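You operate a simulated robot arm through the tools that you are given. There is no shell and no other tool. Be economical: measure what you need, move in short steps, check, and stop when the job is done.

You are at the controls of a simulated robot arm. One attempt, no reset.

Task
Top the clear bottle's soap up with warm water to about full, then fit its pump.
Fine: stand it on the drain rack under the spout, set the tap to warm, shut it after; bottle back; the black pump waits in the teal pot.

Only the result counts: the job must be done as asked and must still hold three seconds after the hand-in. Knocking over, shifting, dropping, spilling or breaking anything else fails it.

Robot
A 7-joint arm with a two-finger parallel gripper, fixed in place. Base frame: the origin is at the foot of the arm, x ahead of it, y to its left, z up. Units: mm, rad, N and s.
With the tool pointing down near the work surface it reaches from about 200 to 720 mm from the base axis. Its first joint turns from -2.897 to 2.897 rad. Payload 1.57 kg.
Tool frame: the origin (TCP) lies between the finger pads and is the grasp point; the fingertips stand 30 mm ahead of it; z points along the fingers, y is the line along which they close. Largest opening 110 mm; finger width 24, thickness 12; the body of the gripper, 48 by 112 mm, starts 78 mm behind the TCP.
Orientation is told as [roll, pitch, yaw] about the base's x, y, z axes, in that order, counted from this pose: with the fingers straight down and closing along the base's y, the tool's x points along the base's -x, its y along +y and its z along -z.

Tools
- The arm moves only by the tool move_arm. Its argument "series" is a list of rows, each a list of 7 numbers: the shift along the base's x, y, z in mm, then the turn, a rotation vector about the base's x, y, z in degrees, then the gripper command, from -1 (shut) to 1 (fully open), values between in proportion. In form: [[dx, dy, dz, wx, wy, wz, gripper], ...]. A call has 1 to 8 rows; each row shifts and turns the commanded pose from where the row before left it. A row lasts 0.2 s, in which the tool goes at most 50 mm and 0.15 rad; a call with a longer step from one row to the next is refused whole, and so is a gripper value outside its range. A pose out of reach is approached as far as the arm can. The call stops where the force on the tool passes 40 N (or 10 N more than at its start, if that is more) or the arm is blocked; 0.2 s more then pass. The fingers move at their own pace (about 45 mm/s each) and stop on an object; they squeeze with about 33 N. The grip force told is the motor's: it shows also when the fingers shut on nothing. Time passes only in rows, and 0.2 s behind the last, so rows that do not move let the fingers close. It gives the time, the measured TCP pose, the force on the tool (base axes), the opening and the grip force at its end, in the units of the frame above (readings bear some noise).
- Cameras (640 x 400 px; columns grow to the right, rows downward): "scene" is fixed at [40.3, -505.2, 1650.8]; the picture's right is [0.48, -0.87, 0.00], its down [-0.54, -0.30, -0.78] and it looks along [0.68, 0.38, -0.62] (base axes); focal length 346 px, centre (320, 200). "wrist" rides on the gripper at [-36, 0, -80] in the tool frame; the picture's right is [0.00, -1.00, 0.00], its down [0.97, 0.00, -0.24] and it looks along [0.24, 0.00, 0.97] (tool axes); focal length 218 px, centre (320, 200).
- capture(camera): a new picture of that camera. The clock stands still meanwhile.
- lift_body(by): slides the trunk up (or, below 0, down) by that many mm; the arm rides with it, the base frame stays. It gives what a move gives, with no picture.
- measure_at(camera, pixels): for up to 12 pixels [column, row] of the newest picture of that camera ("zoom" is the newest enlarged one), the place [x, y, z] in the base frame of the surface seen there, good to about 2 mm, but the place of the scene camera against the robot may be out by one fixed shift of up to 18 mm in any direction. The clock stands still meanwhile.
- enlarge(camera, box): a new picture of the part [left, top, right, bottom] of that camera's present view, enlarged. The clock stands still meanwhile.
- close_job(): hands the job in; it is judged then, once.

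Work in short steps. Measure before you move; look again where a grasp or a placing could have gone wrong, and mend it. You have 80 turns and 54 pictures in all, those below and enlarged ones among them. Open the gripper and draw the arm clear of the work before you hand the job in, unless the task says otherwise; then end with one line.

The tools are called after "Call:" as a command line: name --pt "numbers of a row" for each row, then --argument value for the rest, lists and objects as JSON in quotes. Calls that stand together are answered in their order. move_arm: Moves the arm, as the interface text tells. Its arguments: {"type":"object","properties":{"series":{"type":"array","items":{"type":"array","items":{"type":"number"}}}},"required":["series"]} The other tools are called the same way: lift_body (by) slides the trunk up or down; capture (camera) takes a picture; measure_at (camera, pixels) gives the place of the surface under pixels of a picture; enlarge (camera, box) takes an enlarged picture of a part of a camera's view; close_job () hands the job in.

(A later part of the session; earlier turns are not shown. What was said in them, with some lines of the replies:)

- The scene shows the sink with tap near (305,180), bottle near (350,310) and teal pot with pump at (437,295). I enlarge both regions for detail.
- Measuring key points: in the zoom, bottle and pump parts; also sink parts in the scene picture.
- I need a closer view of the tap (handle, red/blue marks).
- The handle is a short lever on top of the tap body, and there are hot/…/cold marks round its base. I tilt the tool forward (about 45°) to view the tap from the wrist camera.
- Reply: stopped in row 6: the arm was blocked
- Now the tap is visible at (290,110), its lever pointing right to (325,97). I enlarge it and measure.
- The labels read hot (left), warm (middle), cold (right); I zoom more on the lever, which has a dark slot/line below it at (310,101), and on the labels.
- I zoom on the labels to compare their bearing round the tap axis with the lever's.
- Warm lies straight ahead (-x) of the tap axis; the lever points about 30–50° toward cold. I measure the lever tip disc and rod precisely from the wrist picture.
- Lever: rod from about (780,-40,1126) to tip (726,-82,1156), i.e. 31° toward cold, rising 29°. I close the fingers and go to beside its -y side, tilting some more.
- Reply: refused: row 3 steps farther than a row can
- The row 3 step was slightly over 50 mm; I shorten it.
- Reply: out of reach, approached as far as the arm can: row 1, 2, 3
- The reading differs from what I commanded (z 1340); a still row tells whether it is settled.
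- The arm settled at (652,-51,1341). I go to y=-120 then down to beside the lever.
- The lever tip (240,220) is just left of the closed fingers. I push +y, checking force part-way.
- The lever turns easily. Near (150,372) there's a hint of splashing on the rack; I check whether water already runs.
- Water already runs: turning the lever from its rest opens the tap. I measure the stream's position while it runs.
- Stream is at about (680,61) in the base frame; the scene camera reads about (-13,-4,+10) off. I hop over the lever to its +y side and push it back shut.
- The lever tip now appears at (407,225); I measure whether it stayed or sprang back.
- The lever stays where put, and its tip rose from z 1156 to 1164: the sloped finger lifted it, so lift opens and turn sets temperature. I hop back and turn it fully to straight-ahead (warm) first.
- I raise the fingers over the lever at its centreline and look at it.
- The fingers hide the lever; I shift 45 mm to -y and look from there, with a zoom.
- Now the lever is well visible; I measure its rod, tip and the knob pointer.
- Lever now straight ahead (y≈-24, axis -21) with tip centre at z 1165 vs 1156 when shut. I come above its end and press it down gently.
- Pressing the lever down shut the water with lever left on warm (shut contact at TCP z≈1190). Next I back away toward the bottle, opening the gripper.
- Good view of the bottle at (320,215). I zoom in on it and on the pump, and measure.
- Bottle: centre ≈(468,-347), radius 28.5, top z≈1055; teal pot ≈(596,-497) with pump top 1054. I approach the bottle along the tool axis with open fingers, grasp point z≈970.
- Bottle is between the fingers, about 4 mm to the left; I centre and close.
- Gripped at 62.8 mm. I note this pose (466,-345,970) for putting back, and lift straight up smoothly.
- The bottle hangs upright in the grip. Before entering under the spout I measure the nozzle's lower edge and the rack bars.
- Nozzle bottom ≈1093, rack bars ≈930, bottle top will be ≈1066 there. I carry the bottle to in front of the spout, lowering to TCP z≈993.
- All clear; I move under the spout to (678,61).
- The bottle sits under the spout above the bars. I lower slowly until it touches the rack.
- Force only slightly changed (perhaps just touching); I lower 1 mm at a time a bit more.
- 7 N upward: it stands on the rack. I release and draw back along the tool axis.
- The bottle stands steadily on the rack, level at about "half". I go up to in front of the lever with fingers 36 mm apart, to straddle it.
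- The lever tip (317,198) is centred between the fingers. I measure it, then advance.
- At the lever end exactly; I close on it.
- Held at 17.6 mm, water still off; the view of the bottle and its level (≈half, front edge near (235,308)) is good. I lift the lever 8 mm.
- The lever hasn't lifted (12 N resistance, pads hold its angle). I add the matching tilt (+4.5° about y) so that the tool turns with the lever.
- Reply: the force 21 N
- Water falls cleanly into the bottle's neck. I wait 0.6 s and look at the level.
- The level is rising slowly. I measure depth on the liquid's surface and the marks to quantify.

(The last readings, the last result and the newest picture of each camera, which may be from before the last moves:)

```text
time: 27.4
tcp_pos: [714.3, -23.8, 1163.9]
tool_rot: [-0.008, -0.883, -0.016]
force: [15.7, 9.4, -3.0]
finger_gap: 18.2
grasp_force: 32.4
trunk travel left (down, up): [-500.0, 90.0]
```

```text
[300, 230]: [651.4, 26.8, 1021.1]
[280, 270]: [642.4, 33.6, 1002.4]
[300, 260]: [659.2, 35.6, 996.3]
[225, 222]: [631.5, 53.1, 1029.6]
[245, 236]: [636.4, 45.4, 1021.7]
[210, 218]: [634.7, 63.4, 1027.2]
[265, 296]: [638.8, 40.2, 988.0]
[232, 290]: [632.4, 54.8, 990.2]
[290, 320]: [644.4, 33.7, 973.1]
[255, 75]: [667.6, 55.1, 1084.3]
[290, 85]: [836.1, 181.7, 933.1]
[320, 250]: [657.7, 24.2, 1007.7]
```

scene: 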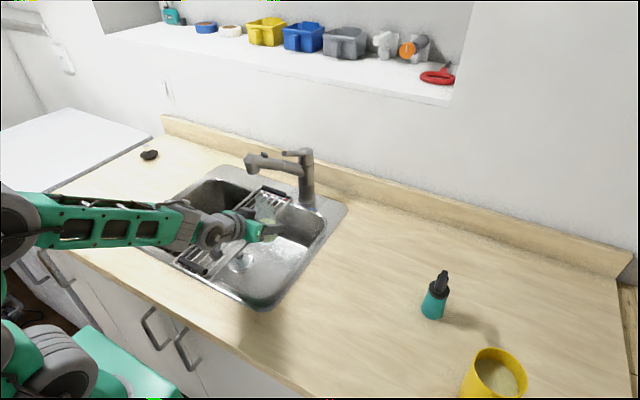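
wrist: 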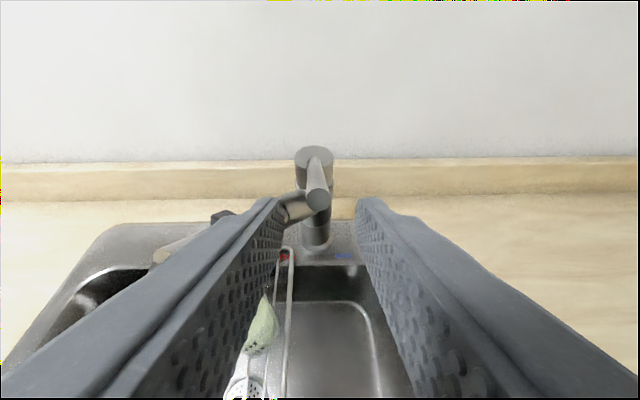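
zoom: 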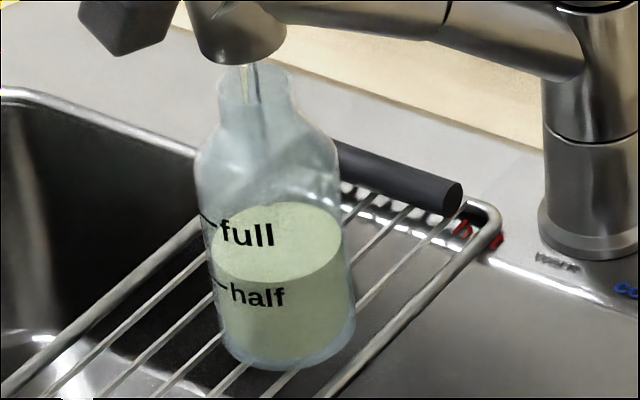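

The liquid surface is at z≈996 against half ≈989 and full ≈1027 (scene readings). I let it run another 1.8 s.

Call:
move_arm --pt "0 0 0 0 0 0 -1" --pt "0 0 0 0 0 0 -1" --pt "0 0 0 0 0 0 -1" --pt "0 0 0 0 0 0 -1" --pt "0 0 0 0 0 0 -1" --pt "0 0 0 0 0 0 -1" --pt "0 0 0 0 0 0 -1" --pt "0 0 0 0 0 0 -1"

Call:
enlarge --camera "scene" --box '[235, 165, 295, 225]'

Call:
measure_at --camera "zoom" --pixels '[[300, 230], [300, 240], [305, 220], [290, 250], [300, 260], [310, 210], [295, 245], [285, 225]]'

```text
time: 29.2
tcp_pos: [712.3, -22.1, 1164.5]
tool_rot: [-0.009, -0.883, -0.016]
force: [12.1, 8.7, 1.1]
finger_gap: 17.9
grasp_force: 32.8
trunk travel left (down, up): [-500.0, 90.0]
```

```text
6.67 times, centred on (265, 195) of scene
```

zoom: 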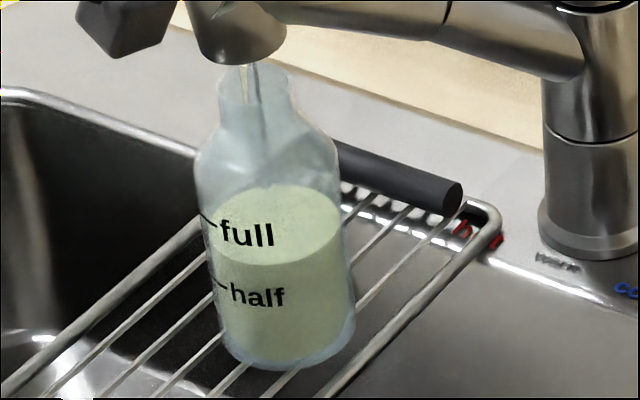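

```text
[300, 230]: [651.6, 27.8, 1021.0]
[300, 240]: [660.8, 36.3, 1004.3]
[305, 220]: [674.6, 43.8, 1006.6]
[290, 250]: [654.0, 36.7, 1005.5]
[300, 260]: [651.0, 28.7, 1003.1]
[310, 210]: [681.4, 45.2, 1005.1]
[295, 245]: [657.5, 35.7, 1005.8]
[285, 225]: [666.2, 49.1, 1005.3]
```

Surface now at 1005 (≈5 mm/s); another 1.8 s twice minus a bit is needed. I run 1.8 s more and measure.

Call:
move_arm --pt "0 0 0 0 0 0 -1" --pt "0 0 0 0 0 0 -1" --pt "0 0 0 0 0 0 -1" --pt "0 0 0 0 0 0 -1" --pt "0 0 0 0 0 0 -1" --pt "0 0 0 0 0 0 -1" --pt "0 0 0 0 0 0 -1" --pt "0 0 0 0 0 0 -1"

Call:
enlarge --camera "scene" --box '[235, 165, 295, 225]'

Call:
measure_at --camera "zoom" --pixels '[[300, 210], [300, 220], [305, 200], [290, 230], [300, 195], [310, 190], [295, 215], [285, 205], [225, 222], [245, 236], [210, 218], [240, 205]]'

```text
time: 31.0
tcp_pos: [711.6, -23.0, 1163.8]
tool_rot: [-0.008, -0.881, -0.016]
force: [10.7, 7.9, 0.5]
finger_gap: 17.6
grasp_force: 32.2
trunk travel left (down, up): [-500.0, 90.0]
```

```text
6.67 times, centred on (265, 195) of scene
```

zoom: 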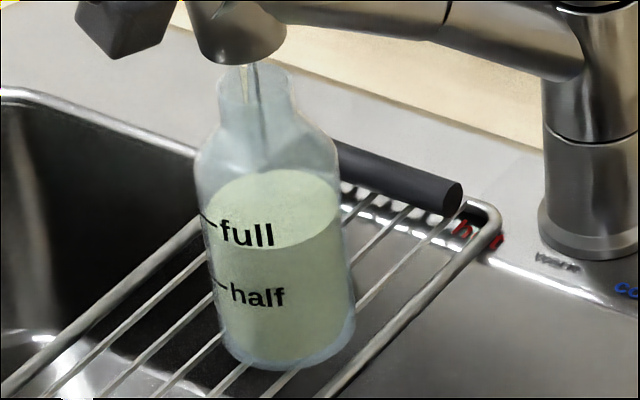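

```text
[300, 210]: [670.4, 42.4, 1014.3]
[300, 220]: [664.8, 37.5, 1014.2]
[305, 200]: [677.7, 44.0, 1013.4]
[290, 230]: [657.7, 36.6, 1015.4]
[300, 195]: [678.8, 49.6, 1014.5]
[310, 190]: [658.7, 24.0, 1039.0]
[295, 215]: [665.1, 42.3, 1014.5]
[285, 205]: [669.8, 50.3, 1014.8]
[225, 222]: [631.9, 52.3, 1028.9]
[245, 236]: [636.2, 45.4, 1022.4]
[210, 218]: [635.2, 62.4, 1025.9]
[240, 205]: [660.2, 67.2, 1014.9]
```

Surface at 1014.5 vs full mark ≈1026. I hold 1.4 s more and then swing the lever back down in the same call.

Call:
move_arm --pt "0 0 0 0 0 0 -1" --pt "0 0 0 0 0 0 -1" --pt "0 0 0 0 0 0 -1" --pt "0 0 0 0 0 0 -1" --pt "0 0 0 0 0 0 -1" --pt "0 0 0 0 0 0 -1" --pt "0 0 0 0 0 0 -1" --pt "-1 0 -10 0 -5 0 -1"

Call:
enlarge --camera "scene" --box '[235, 165, 295, 225]'

Call:
measure_at --camera "zoom" --pixels '[[300, 210], [290, 190], [305, 190], [280, 180], [295, 205], [240, 190]]'

```text
time: 32.8
tcp_pos: [708.7, -25.3, 1155.9]
tool_rot: [-0.007, -0.972, -0.018]
force: [-12.1, 9.6, 4.4]
finger_gap: 18.0
grasp_force: 32.6
trunk travel left (down, up): [-500.0, 90.0]
```

```text
6.67 times, centred on (265, 195) of scene
```

zoom: 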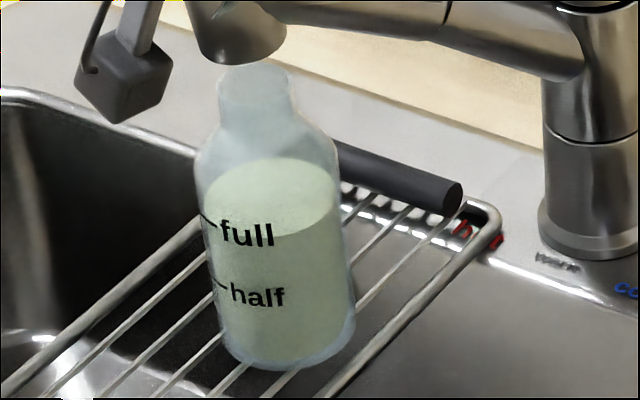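

```text
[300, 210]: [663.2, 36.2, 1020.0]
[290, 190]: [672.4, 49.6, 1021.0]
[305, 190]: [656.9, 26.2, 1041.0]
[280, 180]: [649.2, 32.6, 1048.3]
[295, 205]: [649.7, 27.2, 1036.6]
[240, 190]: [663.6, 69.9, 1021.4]
```

Water is shut; surface ≈1021 against 1026. A short extra pulse (~0.7 s) brings it to about the mark.

Call:
move_arm --pt "1 0 10 0 5 0 -1" --pt "0 0 0 0 0 0 -1" --pt "0 0 0 0 0 0 -1" --pt "0 0 0 0 0 0 -1" --pt "-1 0 -10 0 -5 0 -1"

Call:
enlarge --camera "scene" --box '[235, 165, 295, 225]'

Call:
measure_at --camera "zoom" --pixels '[[290, 205], [290, 190], [275, 190], [270, 175], [255, 190], [240, 190], [230, 185], [275, 210]]'

```text
time: 34.0
tcp_pos: [708.6, -24.0, 1156.7]
tool_rot: [-0.006, -0.968, -0.019]
force: [-9.4, 8.4, 5.7]
finger_gap: 18.2
grasp_force: 32.4
trunk travel left (down, up): [-500.0, 90.0]
```

```text
6.67 times, centred on (265, 195) of scene
```

zoom: 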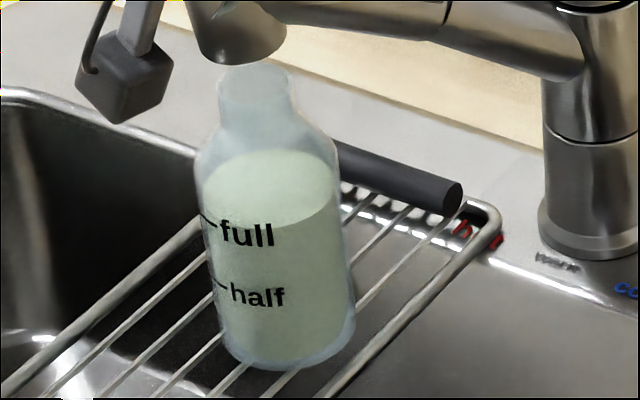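

```text
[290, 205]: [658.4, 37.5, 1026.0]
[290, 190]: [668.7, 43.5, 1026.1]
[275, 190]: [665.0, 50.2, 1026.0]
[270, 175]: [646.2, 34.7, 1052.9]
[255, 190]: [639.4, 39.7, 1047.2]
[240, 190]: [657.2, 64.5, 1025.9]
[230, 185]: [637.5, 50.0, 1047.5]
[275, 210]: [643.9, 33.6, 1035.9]
```

Surface at 1026 = full, stream off. I open to 36 mm, and back off along the tool axis, then check the tap.

Call:
move_arm --pt "0 0 0 0 0 0 -0.34" --pt "0 0 0 0 0 0 -0.34" --pt "-26 0 18 0 0 0 -0.34" --pt "-40 0 28 0 0 0 -0.34" --pt "-20 0 10 0 0 0 -0.34"

Call:
enlarge --camera "scene" --box '[220, 135, 330, 225]'

```text
time: 35.2
tcp_pos: [624.1, -22.9, 1209.5]
tool_rot: [-0.003, -0.971, -0.022]
force: [-0.2, 0.3, 1.0]
finger_gap: 36.3
grasp_force: 0.1
trunk travel left (down, up): [-500.0, 90.0]
```

```text
4.44 times, centred on (275, 180) of scene
```

zoom: 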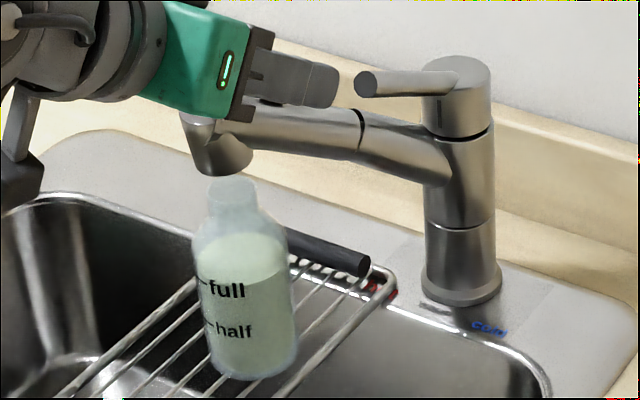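

Tap is shut and the bottle is full. I return the same way to in front of the bottle with the gripper opened.

Call:
move_arm --pt "-35 0 0 0 0.6 0 -0.34" --pt "-25 28 -30 0 0 0 0.2" --pt "0 28 -40 0 0 0 0.7" --pt "0 27 -40 0 0 0 0.7" --pt "10 0 -40 0 0 0 0.7" --pt "2 0 -9 0 0 0 0.7"

Call:
capture --camera "wrist"

```text
time: 36.6
tcp_pos: [578.1, 61.4, 1051.8]
tool_rot: [-0.006, -0.959, -0.021]
force: [-0.3, -0.3, -0.8]
finger_gap: 93.4
grasp_force: 0.1
trunk travel left (down, up): [-500.0, 90.0]
```

```text
12 pictures are left
```

wrist: 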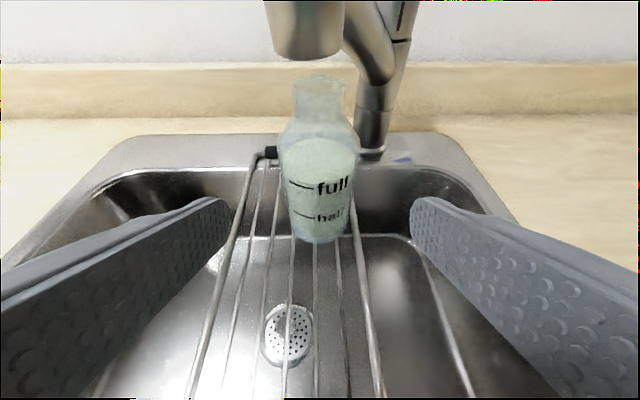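

Same view as after placing. I go back in along the axis and grip.

Call:
move_arm --pt "33 -0.5 -23 0 0 0 0.7" --pt "33 -0.5 -23 0 0 0 0.7" --pt "32 -0.5 -21 0 0 0 0.7" --pt "0 0 0 0 0 0 -0.2" --pt "0 0 0 0 0 0 -1" --pt "0 0 0 0 0 0 -1" --pt "0 0 0 0 0 0 -1"

```text
time: 38.2
tcp_pos: [676.8, 59.7, 984.3]
tool_rot: [-0.005, -0.962, -0.019]
force: [0.6, 0.4, -0.9]
finger_gap: 62.8
grasp_force: 32.4
trunk travel left (down, up): [-500.0, 90.0]
```

Gripped at 62.8 mm. I lift 9 mm and move out from under the spout the way it came.

Call:
move_arm --pt "0 0 4 0 0 0 -1" --pt "0 0 5 0 0 0 -1" --pt "-20 -20 0 0 0 0 -1" --pt "-30 -32 0 0 0 0 -1" --pt "-30 -32 0 0 0 0 -1"

Call:
move_arm --pt "-10 -32 12 0 0 0 -1" --pt "-16 -38 15 0 0 0 -1" --pt "-16 -38 10 0 0 0 -1" --pt "-16 -38 0 0 0 0 -1" --pt "-16 -38 0 0 0 0 -1" --pt "-16 -38 0 0 0 0 -1" --pt "-16 -38 0 0 0 0 -1" --pt "-14 -35 0 0 0 0 -1"

Call:
move_arm --pt "-10 -20 0 0 0 0 -1" --pt "0 -7 -10 0 0 0 -1"

```text
time: 39.4
tcp_pos: [593.1, -24.5, 993.7]
tool_rot: [-0.005, -0.959, -0.018]
force: [0.2, 0.3, -1.1]
finger_gap: 62.5
grasp_force: 33.1
trunk travel left (down, up): [-500.0, 90.0]
```

```text
time: 41.2
tcp_pos: [474.5, -324.3, 1033.2]
tool_rot: [-0.006, -0.958, -0.019]
force: [0.3, -0.1, -1.3]
finger_gap: 62.8
grasp_force: 32.8
trunk travel left (down, up): [-500.0, 90.0]
```

```text
time: 41.8
tcp_pos: [464.4, -348.4, 1023.4]
tool_rot: [-0.005, -0.959, -0.019]
force: [-0.8, 0.9, -0.7]
finger_gap: 62.7
grasp_force: 33.4
trunk travel left (down, up): [-500.0, 90.0]
```

At the bottle's old place; small correction (+2,+2) and lower gently to touch.

Call:
move_arm --pt "2 2 -15 0 0 0 -1" --pt "0 0 -20 0 0 0 -1" --pt "0 0 -12 0 0 0 -1" --pt "0 0 -3 0 0 0 -1" --pt "0 0 -1 0 0 0 -1" --pt "0 0 -1 0 0 0 -1"

```text
time: 43.2
tcp_pos: [467.5, -346.7, 972.1]
tool_rot: [-0.014, -0.965, -0.011]
force: [-0.9, 0.8, 23.5]
finger_gap: 62.8
grasp_force: 32.8
trunk travel left (down, up): [-500.0, 90.0]
```

Firm contact (23 N); I relieve 1.5 mm, release and draw back.

Call:
move_arm --pt "0 0 1.5 0 0 0 -1" --pt "0 0 0 0 0 0 -0.2" --pt "0 0 0 0 0 0 0.7" --pt "0 0 0 0 0 0 1" --pt "-25 0 17 0 0 0 1" --pt "-37 0 26 0 0 0 1" --pt "-37 0 26 0 0 0 1"

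Call:
capture --camera "wrist"

Call:
measure_at --camera "wrist" --pixels '[[320, 240], [320, 260], [296, 240], [344, 240], [320, 150], [320, 140], [310, 155], [335, 155], [320, 270], [320, 200], [285, 230], [352, 230]]'

```text
time: 44.8
tcp_pos: [366.3, -345.1, 1038.1]
tool_rot: [-0.004, -0.958, -0.022]
force: [0.0, -0.7, -0.3]
finger_gap: 110.1
grasp_force: 0.1
trunk travel left (down, up): [-500.0, 90.0]
```

```text
11 pictures are left
```

wrist: 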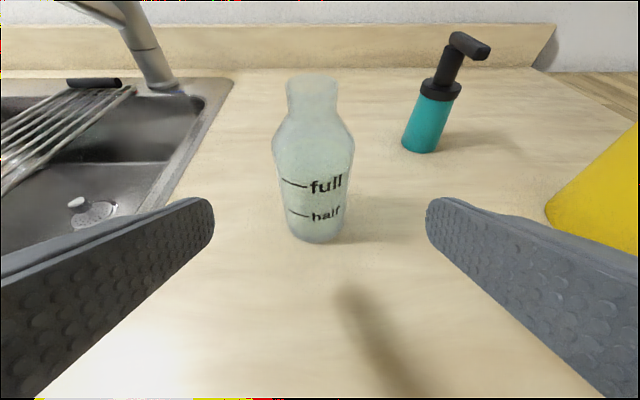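

```text
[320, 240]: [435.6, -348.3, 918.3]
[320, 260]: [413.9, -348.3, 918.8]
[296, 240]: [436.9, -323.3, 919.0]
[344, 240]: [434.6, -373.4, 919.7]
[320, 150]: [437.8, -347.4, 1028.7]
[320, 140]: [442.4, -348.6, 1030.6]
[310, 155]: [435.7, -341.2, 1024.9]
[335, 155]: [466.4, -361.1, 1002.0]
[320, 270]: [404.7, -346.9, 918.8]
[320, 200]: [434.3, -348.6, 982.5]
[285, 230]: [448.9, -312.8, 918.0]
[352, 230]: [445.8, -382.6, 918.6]
```

Bottle is back (level at full). Now a zoom on the pump in the teal pot at (435,90) with measurements.

Call:
enlarge --camera "wrist" --box '[388, 24, 504, 160]'

Call:
measure_at --camera "zoom" --pixels '[[215, 205], [215, 195], [290, 215], [140, 200], [215, 225], [215, 240], [225, 160], [240, 120], [270, 50], [350, 70], [180, 300], [170, 365]]'

```text
2.94 times, centred on (446, 92) of wrist
```

zoom: 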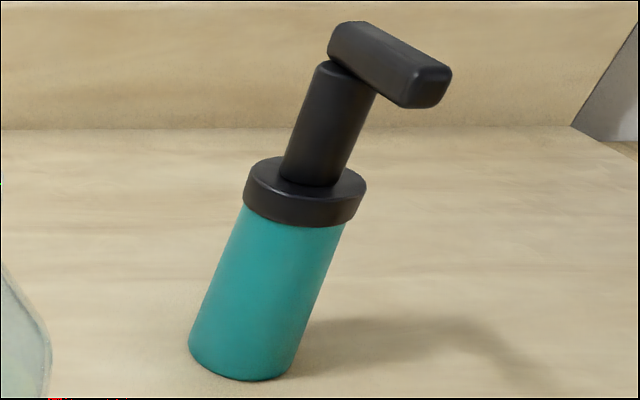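

```text
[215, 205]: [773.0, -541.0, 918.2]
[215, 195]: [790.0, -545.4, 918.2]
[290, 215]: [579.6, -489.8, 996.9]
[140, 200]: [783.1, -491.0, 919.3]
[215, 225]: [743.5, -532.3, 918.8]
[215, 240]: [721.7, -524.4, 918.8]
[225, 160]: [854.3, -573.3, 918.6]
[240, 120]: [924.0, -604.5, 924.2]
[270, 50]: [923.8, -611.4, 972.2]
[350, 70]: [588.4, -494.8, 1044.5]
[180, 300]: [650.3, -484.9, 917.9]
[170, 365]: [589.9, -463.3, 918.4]
```

Call:
measure_at --camera "zoom" --pixels '[[265, 165], [250, 190], [362, 190], [345, 175], [300, 195], [300, 218], [275, 240], [325, 130], [310, 170], [350, 35], [430, 65], [425, 90]]'

Call:
measure_at --camera "zoom" --pixels '[[305, 110], [360, 120], [330, 80], [340, 40], [395, 50], [440, 75], [290, 225], [285, 260], [235, 370], [240, 230], [330, 235], [350, 215]]'

```text
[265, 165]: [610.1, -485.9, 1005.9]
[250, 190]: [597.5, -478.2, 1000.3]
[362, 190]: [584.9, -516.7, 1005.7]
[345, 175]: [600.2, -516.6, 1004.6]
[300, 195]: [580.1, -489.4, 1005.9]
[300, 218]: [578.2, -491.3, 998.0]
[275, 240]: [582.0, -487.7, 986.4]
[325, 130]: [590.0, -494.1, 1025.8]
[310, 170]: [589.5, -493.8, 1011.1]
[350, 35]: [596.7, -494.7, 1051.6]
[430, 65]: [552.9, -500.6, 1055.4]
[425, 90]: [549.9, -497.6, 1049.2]
```

```text
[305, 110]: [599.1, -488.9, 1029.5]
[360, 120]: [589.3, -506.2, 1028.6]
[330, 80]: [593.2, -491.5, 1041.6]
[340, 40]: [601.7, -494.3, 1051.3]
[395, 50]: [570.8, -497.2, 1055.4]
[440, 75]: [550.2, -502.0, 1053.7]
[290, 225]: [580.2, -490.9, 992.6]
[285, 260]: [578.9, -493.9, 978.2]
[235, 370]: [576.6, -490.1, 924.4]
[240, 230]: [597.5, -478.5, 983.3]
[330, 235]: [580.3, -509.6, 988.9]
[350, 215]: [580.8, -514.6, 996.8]
```

Pump: collar centre ≈(599,-498) radius 20, top z 1005; stem radius 9 up to 1043; nozzle block to x=550 pointing -x. I check the yellow cup's place before moving there.

Call:
measure_at --camera "wrist" --pixels '[[550, 210], [600, 165], [630, 130], [620, 180], [600, 215], [317, 80], [300, 80], [332, 80], [316, 92], [316, 100]]'

Call:
measure_at --camera "scene" --pixels '[[476, 360], [500, 350], [524, 365], [497, 390], [470, 385], [495, 375]]'

```text
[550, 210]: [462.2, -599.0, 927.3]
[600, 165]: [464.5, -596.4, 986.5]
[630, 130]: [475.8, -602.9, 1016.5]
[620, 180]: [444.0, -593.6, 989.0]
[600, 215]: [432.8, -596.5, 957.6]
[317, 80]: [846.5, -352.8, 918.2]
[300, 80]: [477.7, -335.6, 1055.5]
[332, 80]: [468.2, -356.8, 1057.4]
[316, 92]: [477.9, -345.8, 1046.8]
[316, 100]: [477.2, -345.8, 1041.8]
```

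```text
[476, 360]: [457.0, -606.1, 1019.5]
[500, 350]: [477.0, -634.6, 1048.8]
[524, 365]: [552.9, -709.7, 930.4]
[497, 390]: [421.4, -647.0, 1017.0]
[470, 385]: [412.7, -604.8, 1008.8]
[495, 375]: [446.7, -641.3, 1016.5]
```

The cup's near rim is at y≈-595, so y=-497 is clear. I move up and across to a pre-approach point before the pump with 50 mm opening.

Call:
move_arm --pt "-10 -20 40 0 0 0 -0.1" --pt "5 -40 15 0 0 0 -0.1" --pt "15 -40 0 0 0 0 -0.1" --pt "25 -38 0 0 0 0 -0.1" --pt "38 -15 0 0 0 0 -0.1" --pt "42 0 0 0 0 0 -0.1" --pt "42 0 -12 0 0 0 -0.1"

Call:
capture --camera "wrist"

```text
time: 46.4
tcp_pos: [525.5, -498.4, 1081.2]
tool_rot: [-0.004, -0.959, -0.021]
force: [1.0, 0.5, 0.0]
finger_gap: 49.6
grasp_force: 0.1
trunk travel left (down, up): [-500.0, 90.0]
```

```text
9 pictures are left
```

wrist: 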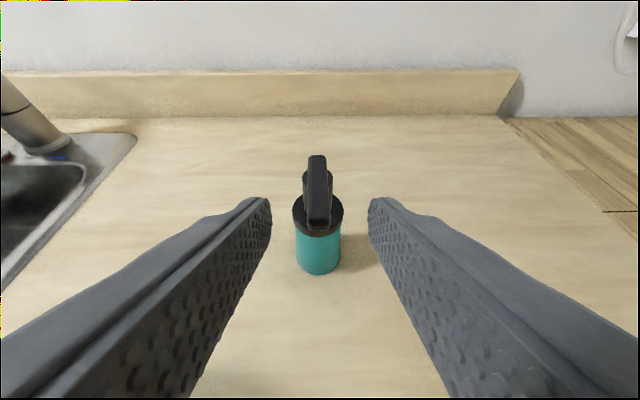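

The pump is centred between the fingers. I measure collar, stem and nozzle from here.

Call:
measure_at --camera "wrist" --pixels '[[317, 158], [319, 220], [296, 208], [341, 208], [318, 234], [300, 225], [338, 225], [308, 185], [331, 185], [318, 265]]'

```text
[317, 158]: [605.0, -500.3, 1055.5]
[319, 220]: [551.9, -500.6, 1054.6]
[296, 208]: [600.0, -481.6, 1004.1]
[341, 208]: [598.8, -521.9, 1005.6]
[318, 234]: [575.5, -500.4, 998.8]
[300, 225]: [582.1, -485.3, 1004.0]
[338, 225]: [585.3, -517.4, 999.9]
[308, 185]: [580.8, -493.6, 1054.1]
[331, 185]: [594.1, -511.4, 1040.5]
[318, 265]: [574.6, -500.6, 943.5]
```

Pump axis ≈(598.5,-501). I advance to TCP (588,-500.5,1035) and close on the stem.

Call:
move_arm --pt "31 -1 -23 0 0 0 -0.1" --pt "31.5 -1.3 -23 0 0 0 -0.1" --pt "0 0 0 0 0 0 -0.4" --pt "0 0 0 0 0 0 -1" --pt "0 0 0 0 0 0 -1" --pt "0 0 0 0 0 0 -1"

Call:
capture --camera "wrist"

```text
time: 47.8
tcp_pos: [586.7, -501.3, 1037.5]
tool_rot: [-0.007, -0.961, -0.02]
force: [0.2, 0.8, 0.3]
finger_gap: 14.8
grasp_force: 29.9
trunk travel left (down, up): [-500.0, 90.0]
```

```text
8 pictures are left
```

wrist: 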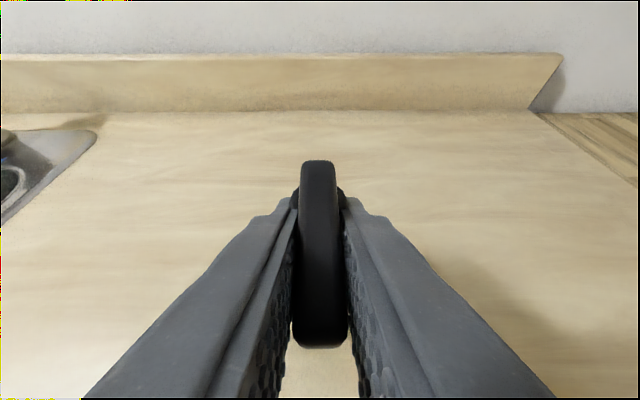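

Gripped at 14.8 mm. I lift straight up ~165 mm and check what hangs from the fingers.

Call:
move_arm --pt "0 0 10 0 0 0 -1" --pt "0 0 20 0 0 0 -1" --pt "0 0 30 0 0 0 -1" --pt "0 0 35 0 0 0 -1" --pt "0 0 35 0 0 0 -1" --pt "0 0 35 0 0 0 -1"

Call:
capture --camera "scene"

```text
time: 49.2
tcp_pos: [583.9, -498.8, 1198.2]
tool_rot: [-0.005, -0.96, -0.022]
force: [0.1, 0.8, 0.4]
finger_gap: 21.4
grasp_force: 33.3
out of reach, approached as far as the arm can: row 6
trunk travel left (down, up): [-500.0, 90.0]
```

```text
7 pictures are left
```

scene: 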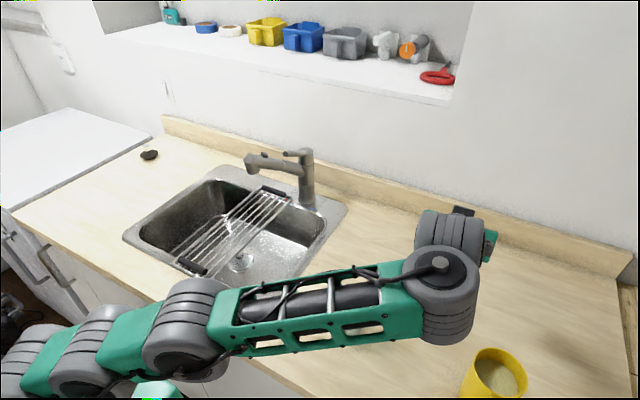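

The gap changed to 21 mm and the arm hides the view; I look through the wrist camera.

Call:
capture --camera "wrist"

```text
6 pictures are left
```

wrist: 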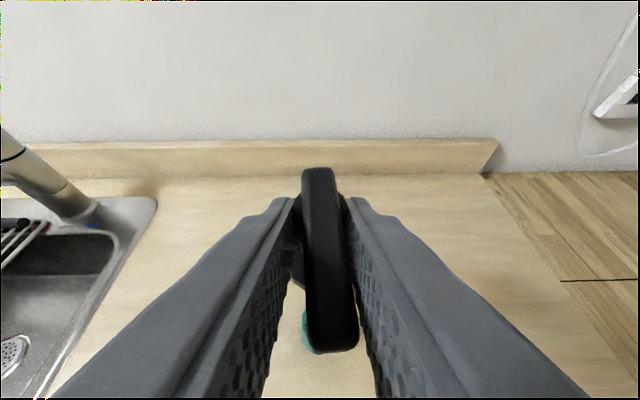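

The pump is held (twisted a few degrees); teal at (305,335) should be the pot left on the counter. I measure to confirm and to find pump parts.

Call:
measure_at --camera "wrist" --pixels '[[305, 335], [305, 320], [299, 270], [298, 282], [302, 200], [318, 172], [330, 335], [330, 345], [345, 205], [318, 260], [296, 260], [310, 345]]'

```text
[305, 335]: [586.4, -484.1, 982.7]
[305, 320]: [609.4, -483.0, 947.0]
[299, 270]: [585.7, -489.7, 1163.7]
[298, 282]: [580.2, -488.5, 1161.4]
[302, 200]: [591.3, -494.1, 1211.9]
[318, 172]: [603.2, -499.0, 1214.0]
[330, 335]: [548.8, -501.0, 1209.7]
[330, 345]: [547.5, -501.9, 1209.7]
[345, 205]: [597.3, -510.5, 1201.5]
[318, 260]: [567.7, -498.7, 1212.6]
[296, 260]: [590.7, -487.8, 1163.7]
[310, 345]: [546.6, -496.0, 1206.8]
```

Pot stayed on the counter; the pump came up unslipped with a tilt of 2–3° nose-down. I carry it over the bottle (staying high) and correct 2° of tilt.

Call:
move_arm --pt "-25 0 5 0 0 0 -1" --pt "-25 15 8 0 0 0 -1" --pt "-25 30 7 0 0 0 -1" --pt "-22 34 0 0 1 0 -1" --pt "-15 36 0 0 1 0 -1" --pt "-14 36 0 0 0 0 -1"

Call:
enlarge --camera "scene" --box '[290, 200, 420, 350]'

```text
time: 50.6
tcp_pos: [457.5, -347.4, 1216.8]
tool_rot: [-0.009, -0.925, -0.016]
force: [0.0, 1.2, -0.1]
finger_gap: 21.7
grasp_force: 33.0
trunk travel left (down, up): [-500.0, 90.0]
```

```text
2.67 times, centred on (355, 275) of scene
```

zoom: 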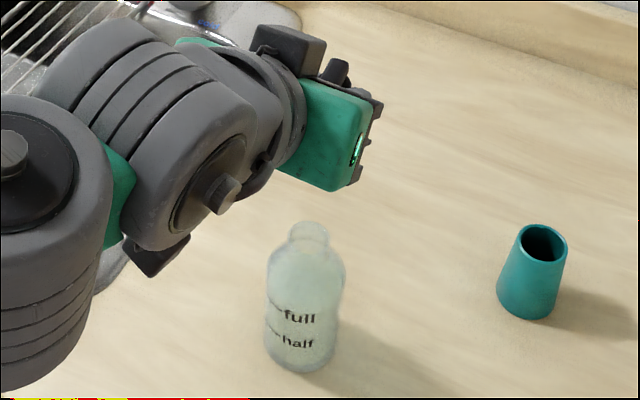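

The hand hides the pump from the scene camera. I turn the tool 40° about the vertical (arm's natural direction) so that the pump shows, keeping its axis over the neck.

Call:
move_arm --pt "0.5 1.5 0 0 0 -8 -1" --pt "0.5 1.5 0 0 0 -8 -1" --pt "0.5 1.6 0 0 0 -8 -1" --pt "0.5 1.6 0 0 0 -8 -1" --pt "0.5 1.6 0 0 0 -8 -1"

Call:
enlarge --camera "scene" --box '[310, 200, 420, 350]'

```text
time: 51.8
tcp_pos: [459.5, -338.6, 1218.2]
tool_rot: [-0.004, -0.924, -0.719]
force: [-0.3, 0.0, -1.0]
finger_gap: 22.0
grasp_force: 33.0
trunk travel left (down, up): [-500.0, 90.0]
```

```text
2.67 times, centred on (365, 275) of scene
```

zoom: 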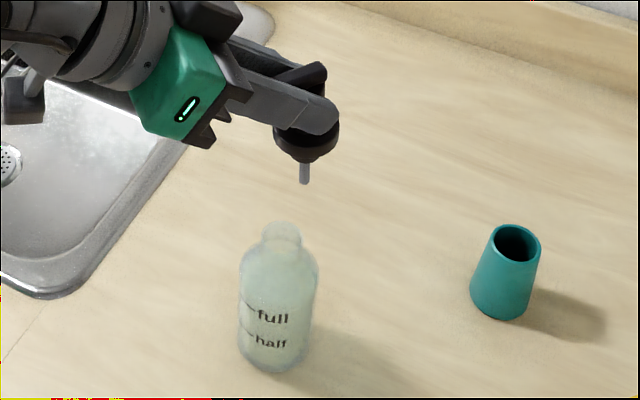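

Now the pump with its short tube at (304,172) is visible above the neck (282,230). I measure both in the same camera frame.

Call:
measure_at --camera "zoom" --pixels '[[304, 180], [304, 168], [301, 170], [307, 170], [305, 150], [276, 142], [336, 140], [305, 158], [282, 243], [266, 240], [299, 240], [282, 226]]'

Call:
measure_at --camera "zoom" --pixels '[[278, 340], [278, 365], [245, 310], [315, 310], [265, 232], [298, 230], [282, 237], [282, 250], [248, 280], [312, 280], [270, 245], [294, 245]]'

```text
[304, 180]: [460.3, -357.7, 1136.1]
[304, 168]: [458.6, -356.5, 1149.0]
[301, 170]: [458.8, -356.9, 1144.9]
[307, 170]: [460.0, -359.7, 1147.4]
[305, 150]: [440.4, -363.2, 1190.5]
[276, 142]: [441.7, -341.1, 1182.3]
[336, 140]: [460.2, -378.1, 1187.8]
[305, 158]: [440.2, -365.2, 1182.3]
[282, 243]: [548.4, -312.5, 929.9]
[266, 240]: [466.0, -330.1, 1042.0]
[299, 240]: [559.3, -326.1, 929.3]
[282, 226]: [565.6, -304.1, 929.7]
```

```text
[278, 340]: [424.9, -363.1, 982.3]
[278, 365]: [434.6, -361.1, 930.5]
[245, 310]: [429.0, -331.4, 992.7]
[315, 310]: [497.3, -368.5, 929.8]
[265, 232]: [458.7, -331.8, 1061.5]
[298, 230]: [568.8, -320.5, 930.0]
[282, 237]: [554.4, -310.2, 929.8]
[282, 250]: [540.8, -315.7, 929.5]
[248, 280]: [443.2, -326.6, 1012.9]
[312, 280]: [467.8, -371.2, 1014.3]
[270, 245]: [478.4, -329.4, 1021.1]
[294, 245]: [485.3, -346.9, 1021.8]
```

In the same frame the pump axis is about (5.5,-8) mm off the bottle axis (458.5,-357 vs 453,-351, confirmed by pixel columns). I shift (-5.5,+8) and lower until the tube is just in the neck, then look.

Call:
move_arm --pt "-5.5 8 -5 0 0 0 -1" --pt "0 0 -20 0 0 0 -1" --pt "0 0 -25 0 0 0 -1" --pt "0 0 -18 0 0 0 -1"

Call:
enlarge --camera "scene" --box '[325, 245, 385, 305]'

```text
time: 52.8
tcp_pos: [453.0, -330.6, 1150.1]
tool_rot: [-0.004, -0.925, -0.718]
force: [-0.1, 0.2, -0.9]
finger_gap: 22.1
grasp_force: 33.0
trunk travel left (down, up): [-500.0, 90.0]
```

```text
6.67 times, centred on (355, 275) of scene
```

zoom: 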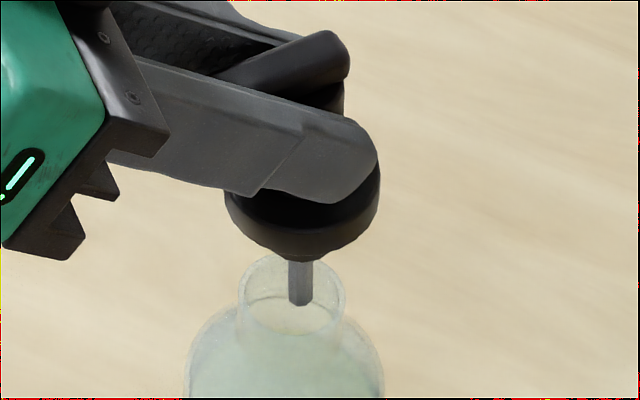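

The tube hangs over the neck opening with the collar column (303) matching the expected axis. I measure tube, collar and rim for the depth direction.

Call:
measure_at --camera "zoom" --pixels '[[300, 300], [300, 270], [299, 285], [303, 245], [304, 235], [230, 205], [378, 205], [241, 295], [343, 300], [292, 258], [292, 333], [270, 330]]'

```text
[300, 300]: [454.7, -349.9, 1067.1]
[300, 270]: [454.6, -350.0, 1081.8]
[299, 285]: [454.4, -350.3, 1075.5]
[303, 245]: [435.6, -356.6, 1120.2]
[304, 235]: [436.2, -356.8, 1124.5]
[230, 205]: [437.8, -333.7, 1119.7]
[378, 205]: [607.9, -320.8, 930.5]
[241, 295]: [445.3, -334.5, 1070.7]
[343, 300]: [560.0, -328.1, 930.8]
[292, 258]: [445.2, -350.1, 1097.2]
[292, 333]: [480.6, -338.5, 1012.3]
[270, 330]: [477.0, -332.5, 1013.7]
```

Bottle axis ≈(452,-350), collar/plug ≈(454.7,-349): I shift x by -2 and lower; first 24 mm, then small steps watching force.

Call:
move_arm --pt "-2 -0.5 -8 0 0 0 -1" --pt "0 0 -8 0 0 0 -1" --pt "0 0 -8 0 0 0 -1" --pt "0 0 -3 0 0 0 -1" --pt "0 0 -3 0 0 0 -1"

```text
time: 54.0
tcp_pos: [450.7, -332.9, 1119.7]
tool_rot: [-0.003, -0.924, -0.717]
force: [0.0, -0.6, -0.6]
finger_gap: 22.0
grasp_force: 32.9
trunk travel left (down, up): [-500.0, 90.0]
```

No contact yet at TCP z 1120; I continue in 2–3 mm steps.

Call:
move_arm --pt "0 0 -3 0 0 0 -1" --pt "0 0 -3 0 0 0 -1" --pt "0 0 -2 0 0 0 -1" --pt "0 0 -2 0 0 0 -1"

```text
time: 55.0
tcp_pos: [451.2, -333.1, 1110.0]
tool_rot: [-0.005, -0.922, -0.718]
force: [-0.1, 0.2, 0.0]
finger_gap: 22.4
grasp_force: 32.8
trunk travel left (down, up): [-500.0, 90.0]
```

Still free; I continue lowering by small steps toward the expected seat (≈1095–1105).

Call:
move_arm --pt "0 0 -2 0 0 0 -1" --pt "0 0 -2 0 0 0 -1" --pt "0 0 -2 0 0 0 -1" --pt "0 0 -1 0 0 0 -1"

Call:
enlarge --camera "scene" --box '[325, 245, 385, 305]'

```text
time: 56.0
tcp_pos: [452.5, -334.1, 1107.3]
tool_rot: [-0.005, -0.932, -0.718]
force: [1.7, -1.1, 20.1]
finger_gap: 22.0
grasp_force: 33.1
trunk travel left (down, up): [-500.0, 90.0]
```

```text
6.67 times, centred on (355, 275) of scene
```

zoom: 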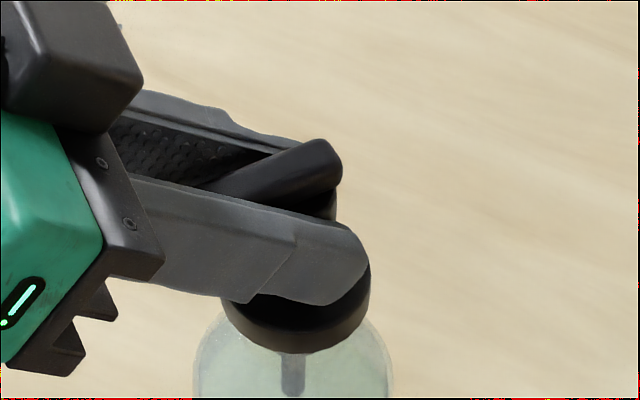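

20 N contact: the collar now covers the neck, centred (296 vs bottle 294). I measure the collar's height and evenness.

Call:
measure_at --camera "zoom" --pixels '[[296, 345], [296, 335], [235, 320], [362, 310], [228, 305], [368, 280], [296, 325], [250, 335], [345, 330], [320, 150], [290, 165], [240, 180]]'

```text
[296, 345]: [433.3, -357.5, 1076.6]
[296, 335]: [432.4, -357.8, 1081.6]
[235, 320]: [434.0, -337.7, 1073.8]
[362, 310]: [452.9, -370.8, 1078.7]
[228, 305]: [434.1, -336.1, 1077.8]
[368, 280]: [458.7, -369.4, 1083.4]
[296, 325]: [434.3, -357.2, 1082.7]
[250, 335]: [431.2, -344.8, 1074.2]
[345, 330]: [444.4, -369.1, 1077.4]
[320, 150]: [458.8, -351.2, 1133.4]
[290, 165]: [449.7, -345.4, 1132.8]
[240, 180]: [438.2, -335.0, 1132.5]
```

Collar bottom is at rim height all round and the nozzle level (1132.5–1133.4): it is seated. I relieve the pressure, open, and withdraw along the tool axis.

Call:
move_arm --pt "0 0 1.5 0 0 0 -1" --pt "0 0 0 0 0 0 -0.4" --pt "0 0 0 0 0 0 0" --pt "0 0 0 0 0 0 0" --pt "-12 10.5 12 0 0 0 0" --pt "-24 21 24 0 0 0 0" --pt "-24 21 24 0 0 0 0"

Call:
capture --camera "wrist"

```text
time: 57.6
tcp_pos: [400.7, -272.1, 1147.7]
tool_rot: [-0.011, -0.891, -0.688]
force: [0.2, -1.2, -0.2]
finger_gap: 54.8
grasp_force: 0.0
trunk travel left (down, up): [-500.0, 90.0]
```

```text
1 pictures are left
```

wrist: 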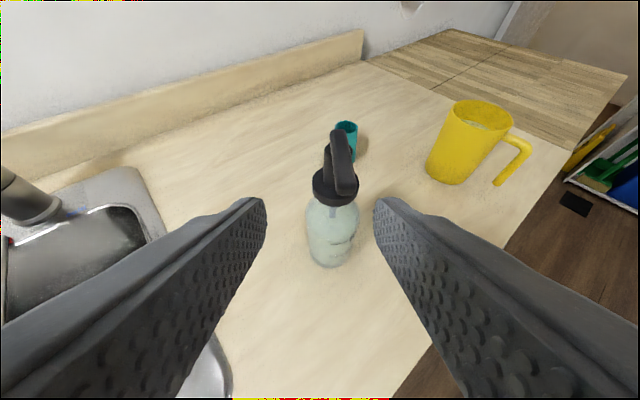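

The pump sits upright on the bottle. I draw farther clear, and take the last picture.

Call:
move_arm --pt "-20 20 25 0 0 0 0" --pt "-25 25 30 0 0 0 0" --pt "-20 30 30 0 0 0 0" --pt "0 35 30 0 0 0 0"

Call:
capture --camera "scene"

```text
time: 58.2
tcp_pos: [375.0, -226.0, 1124.8]
tool_rot: [-0.042, -0.7, -0.629]
force: [0.7, 0.4, 0.3]
finger_gap: 55.0
grasp_force: 0.0
trunk travel left (down, up): [-500.0, 90.0]
stopped in row 3: the arm was blocked; the commanded pose is now the measured one
```

```text
0 pictures are left
```

scene: 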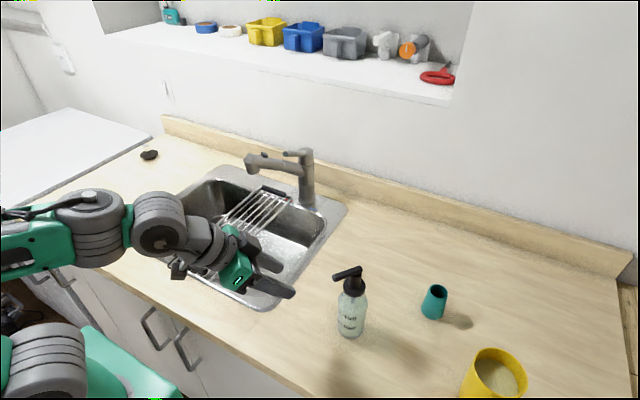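

The pump stands seated on the full bottle. Tap is shut, the pot and the cup are in place, and the arm is open and clear (its last retreat step met only its own limit). I hand the job in.

Call:
close_job

```text
The job is handed in.
```

The job is handed in: I topped the bottle up with warm water to the full mark, shut the tap, put the bottle back within a few millimetres of where it stood, and seated the black pump on it. The tap lever is still turned to warm.
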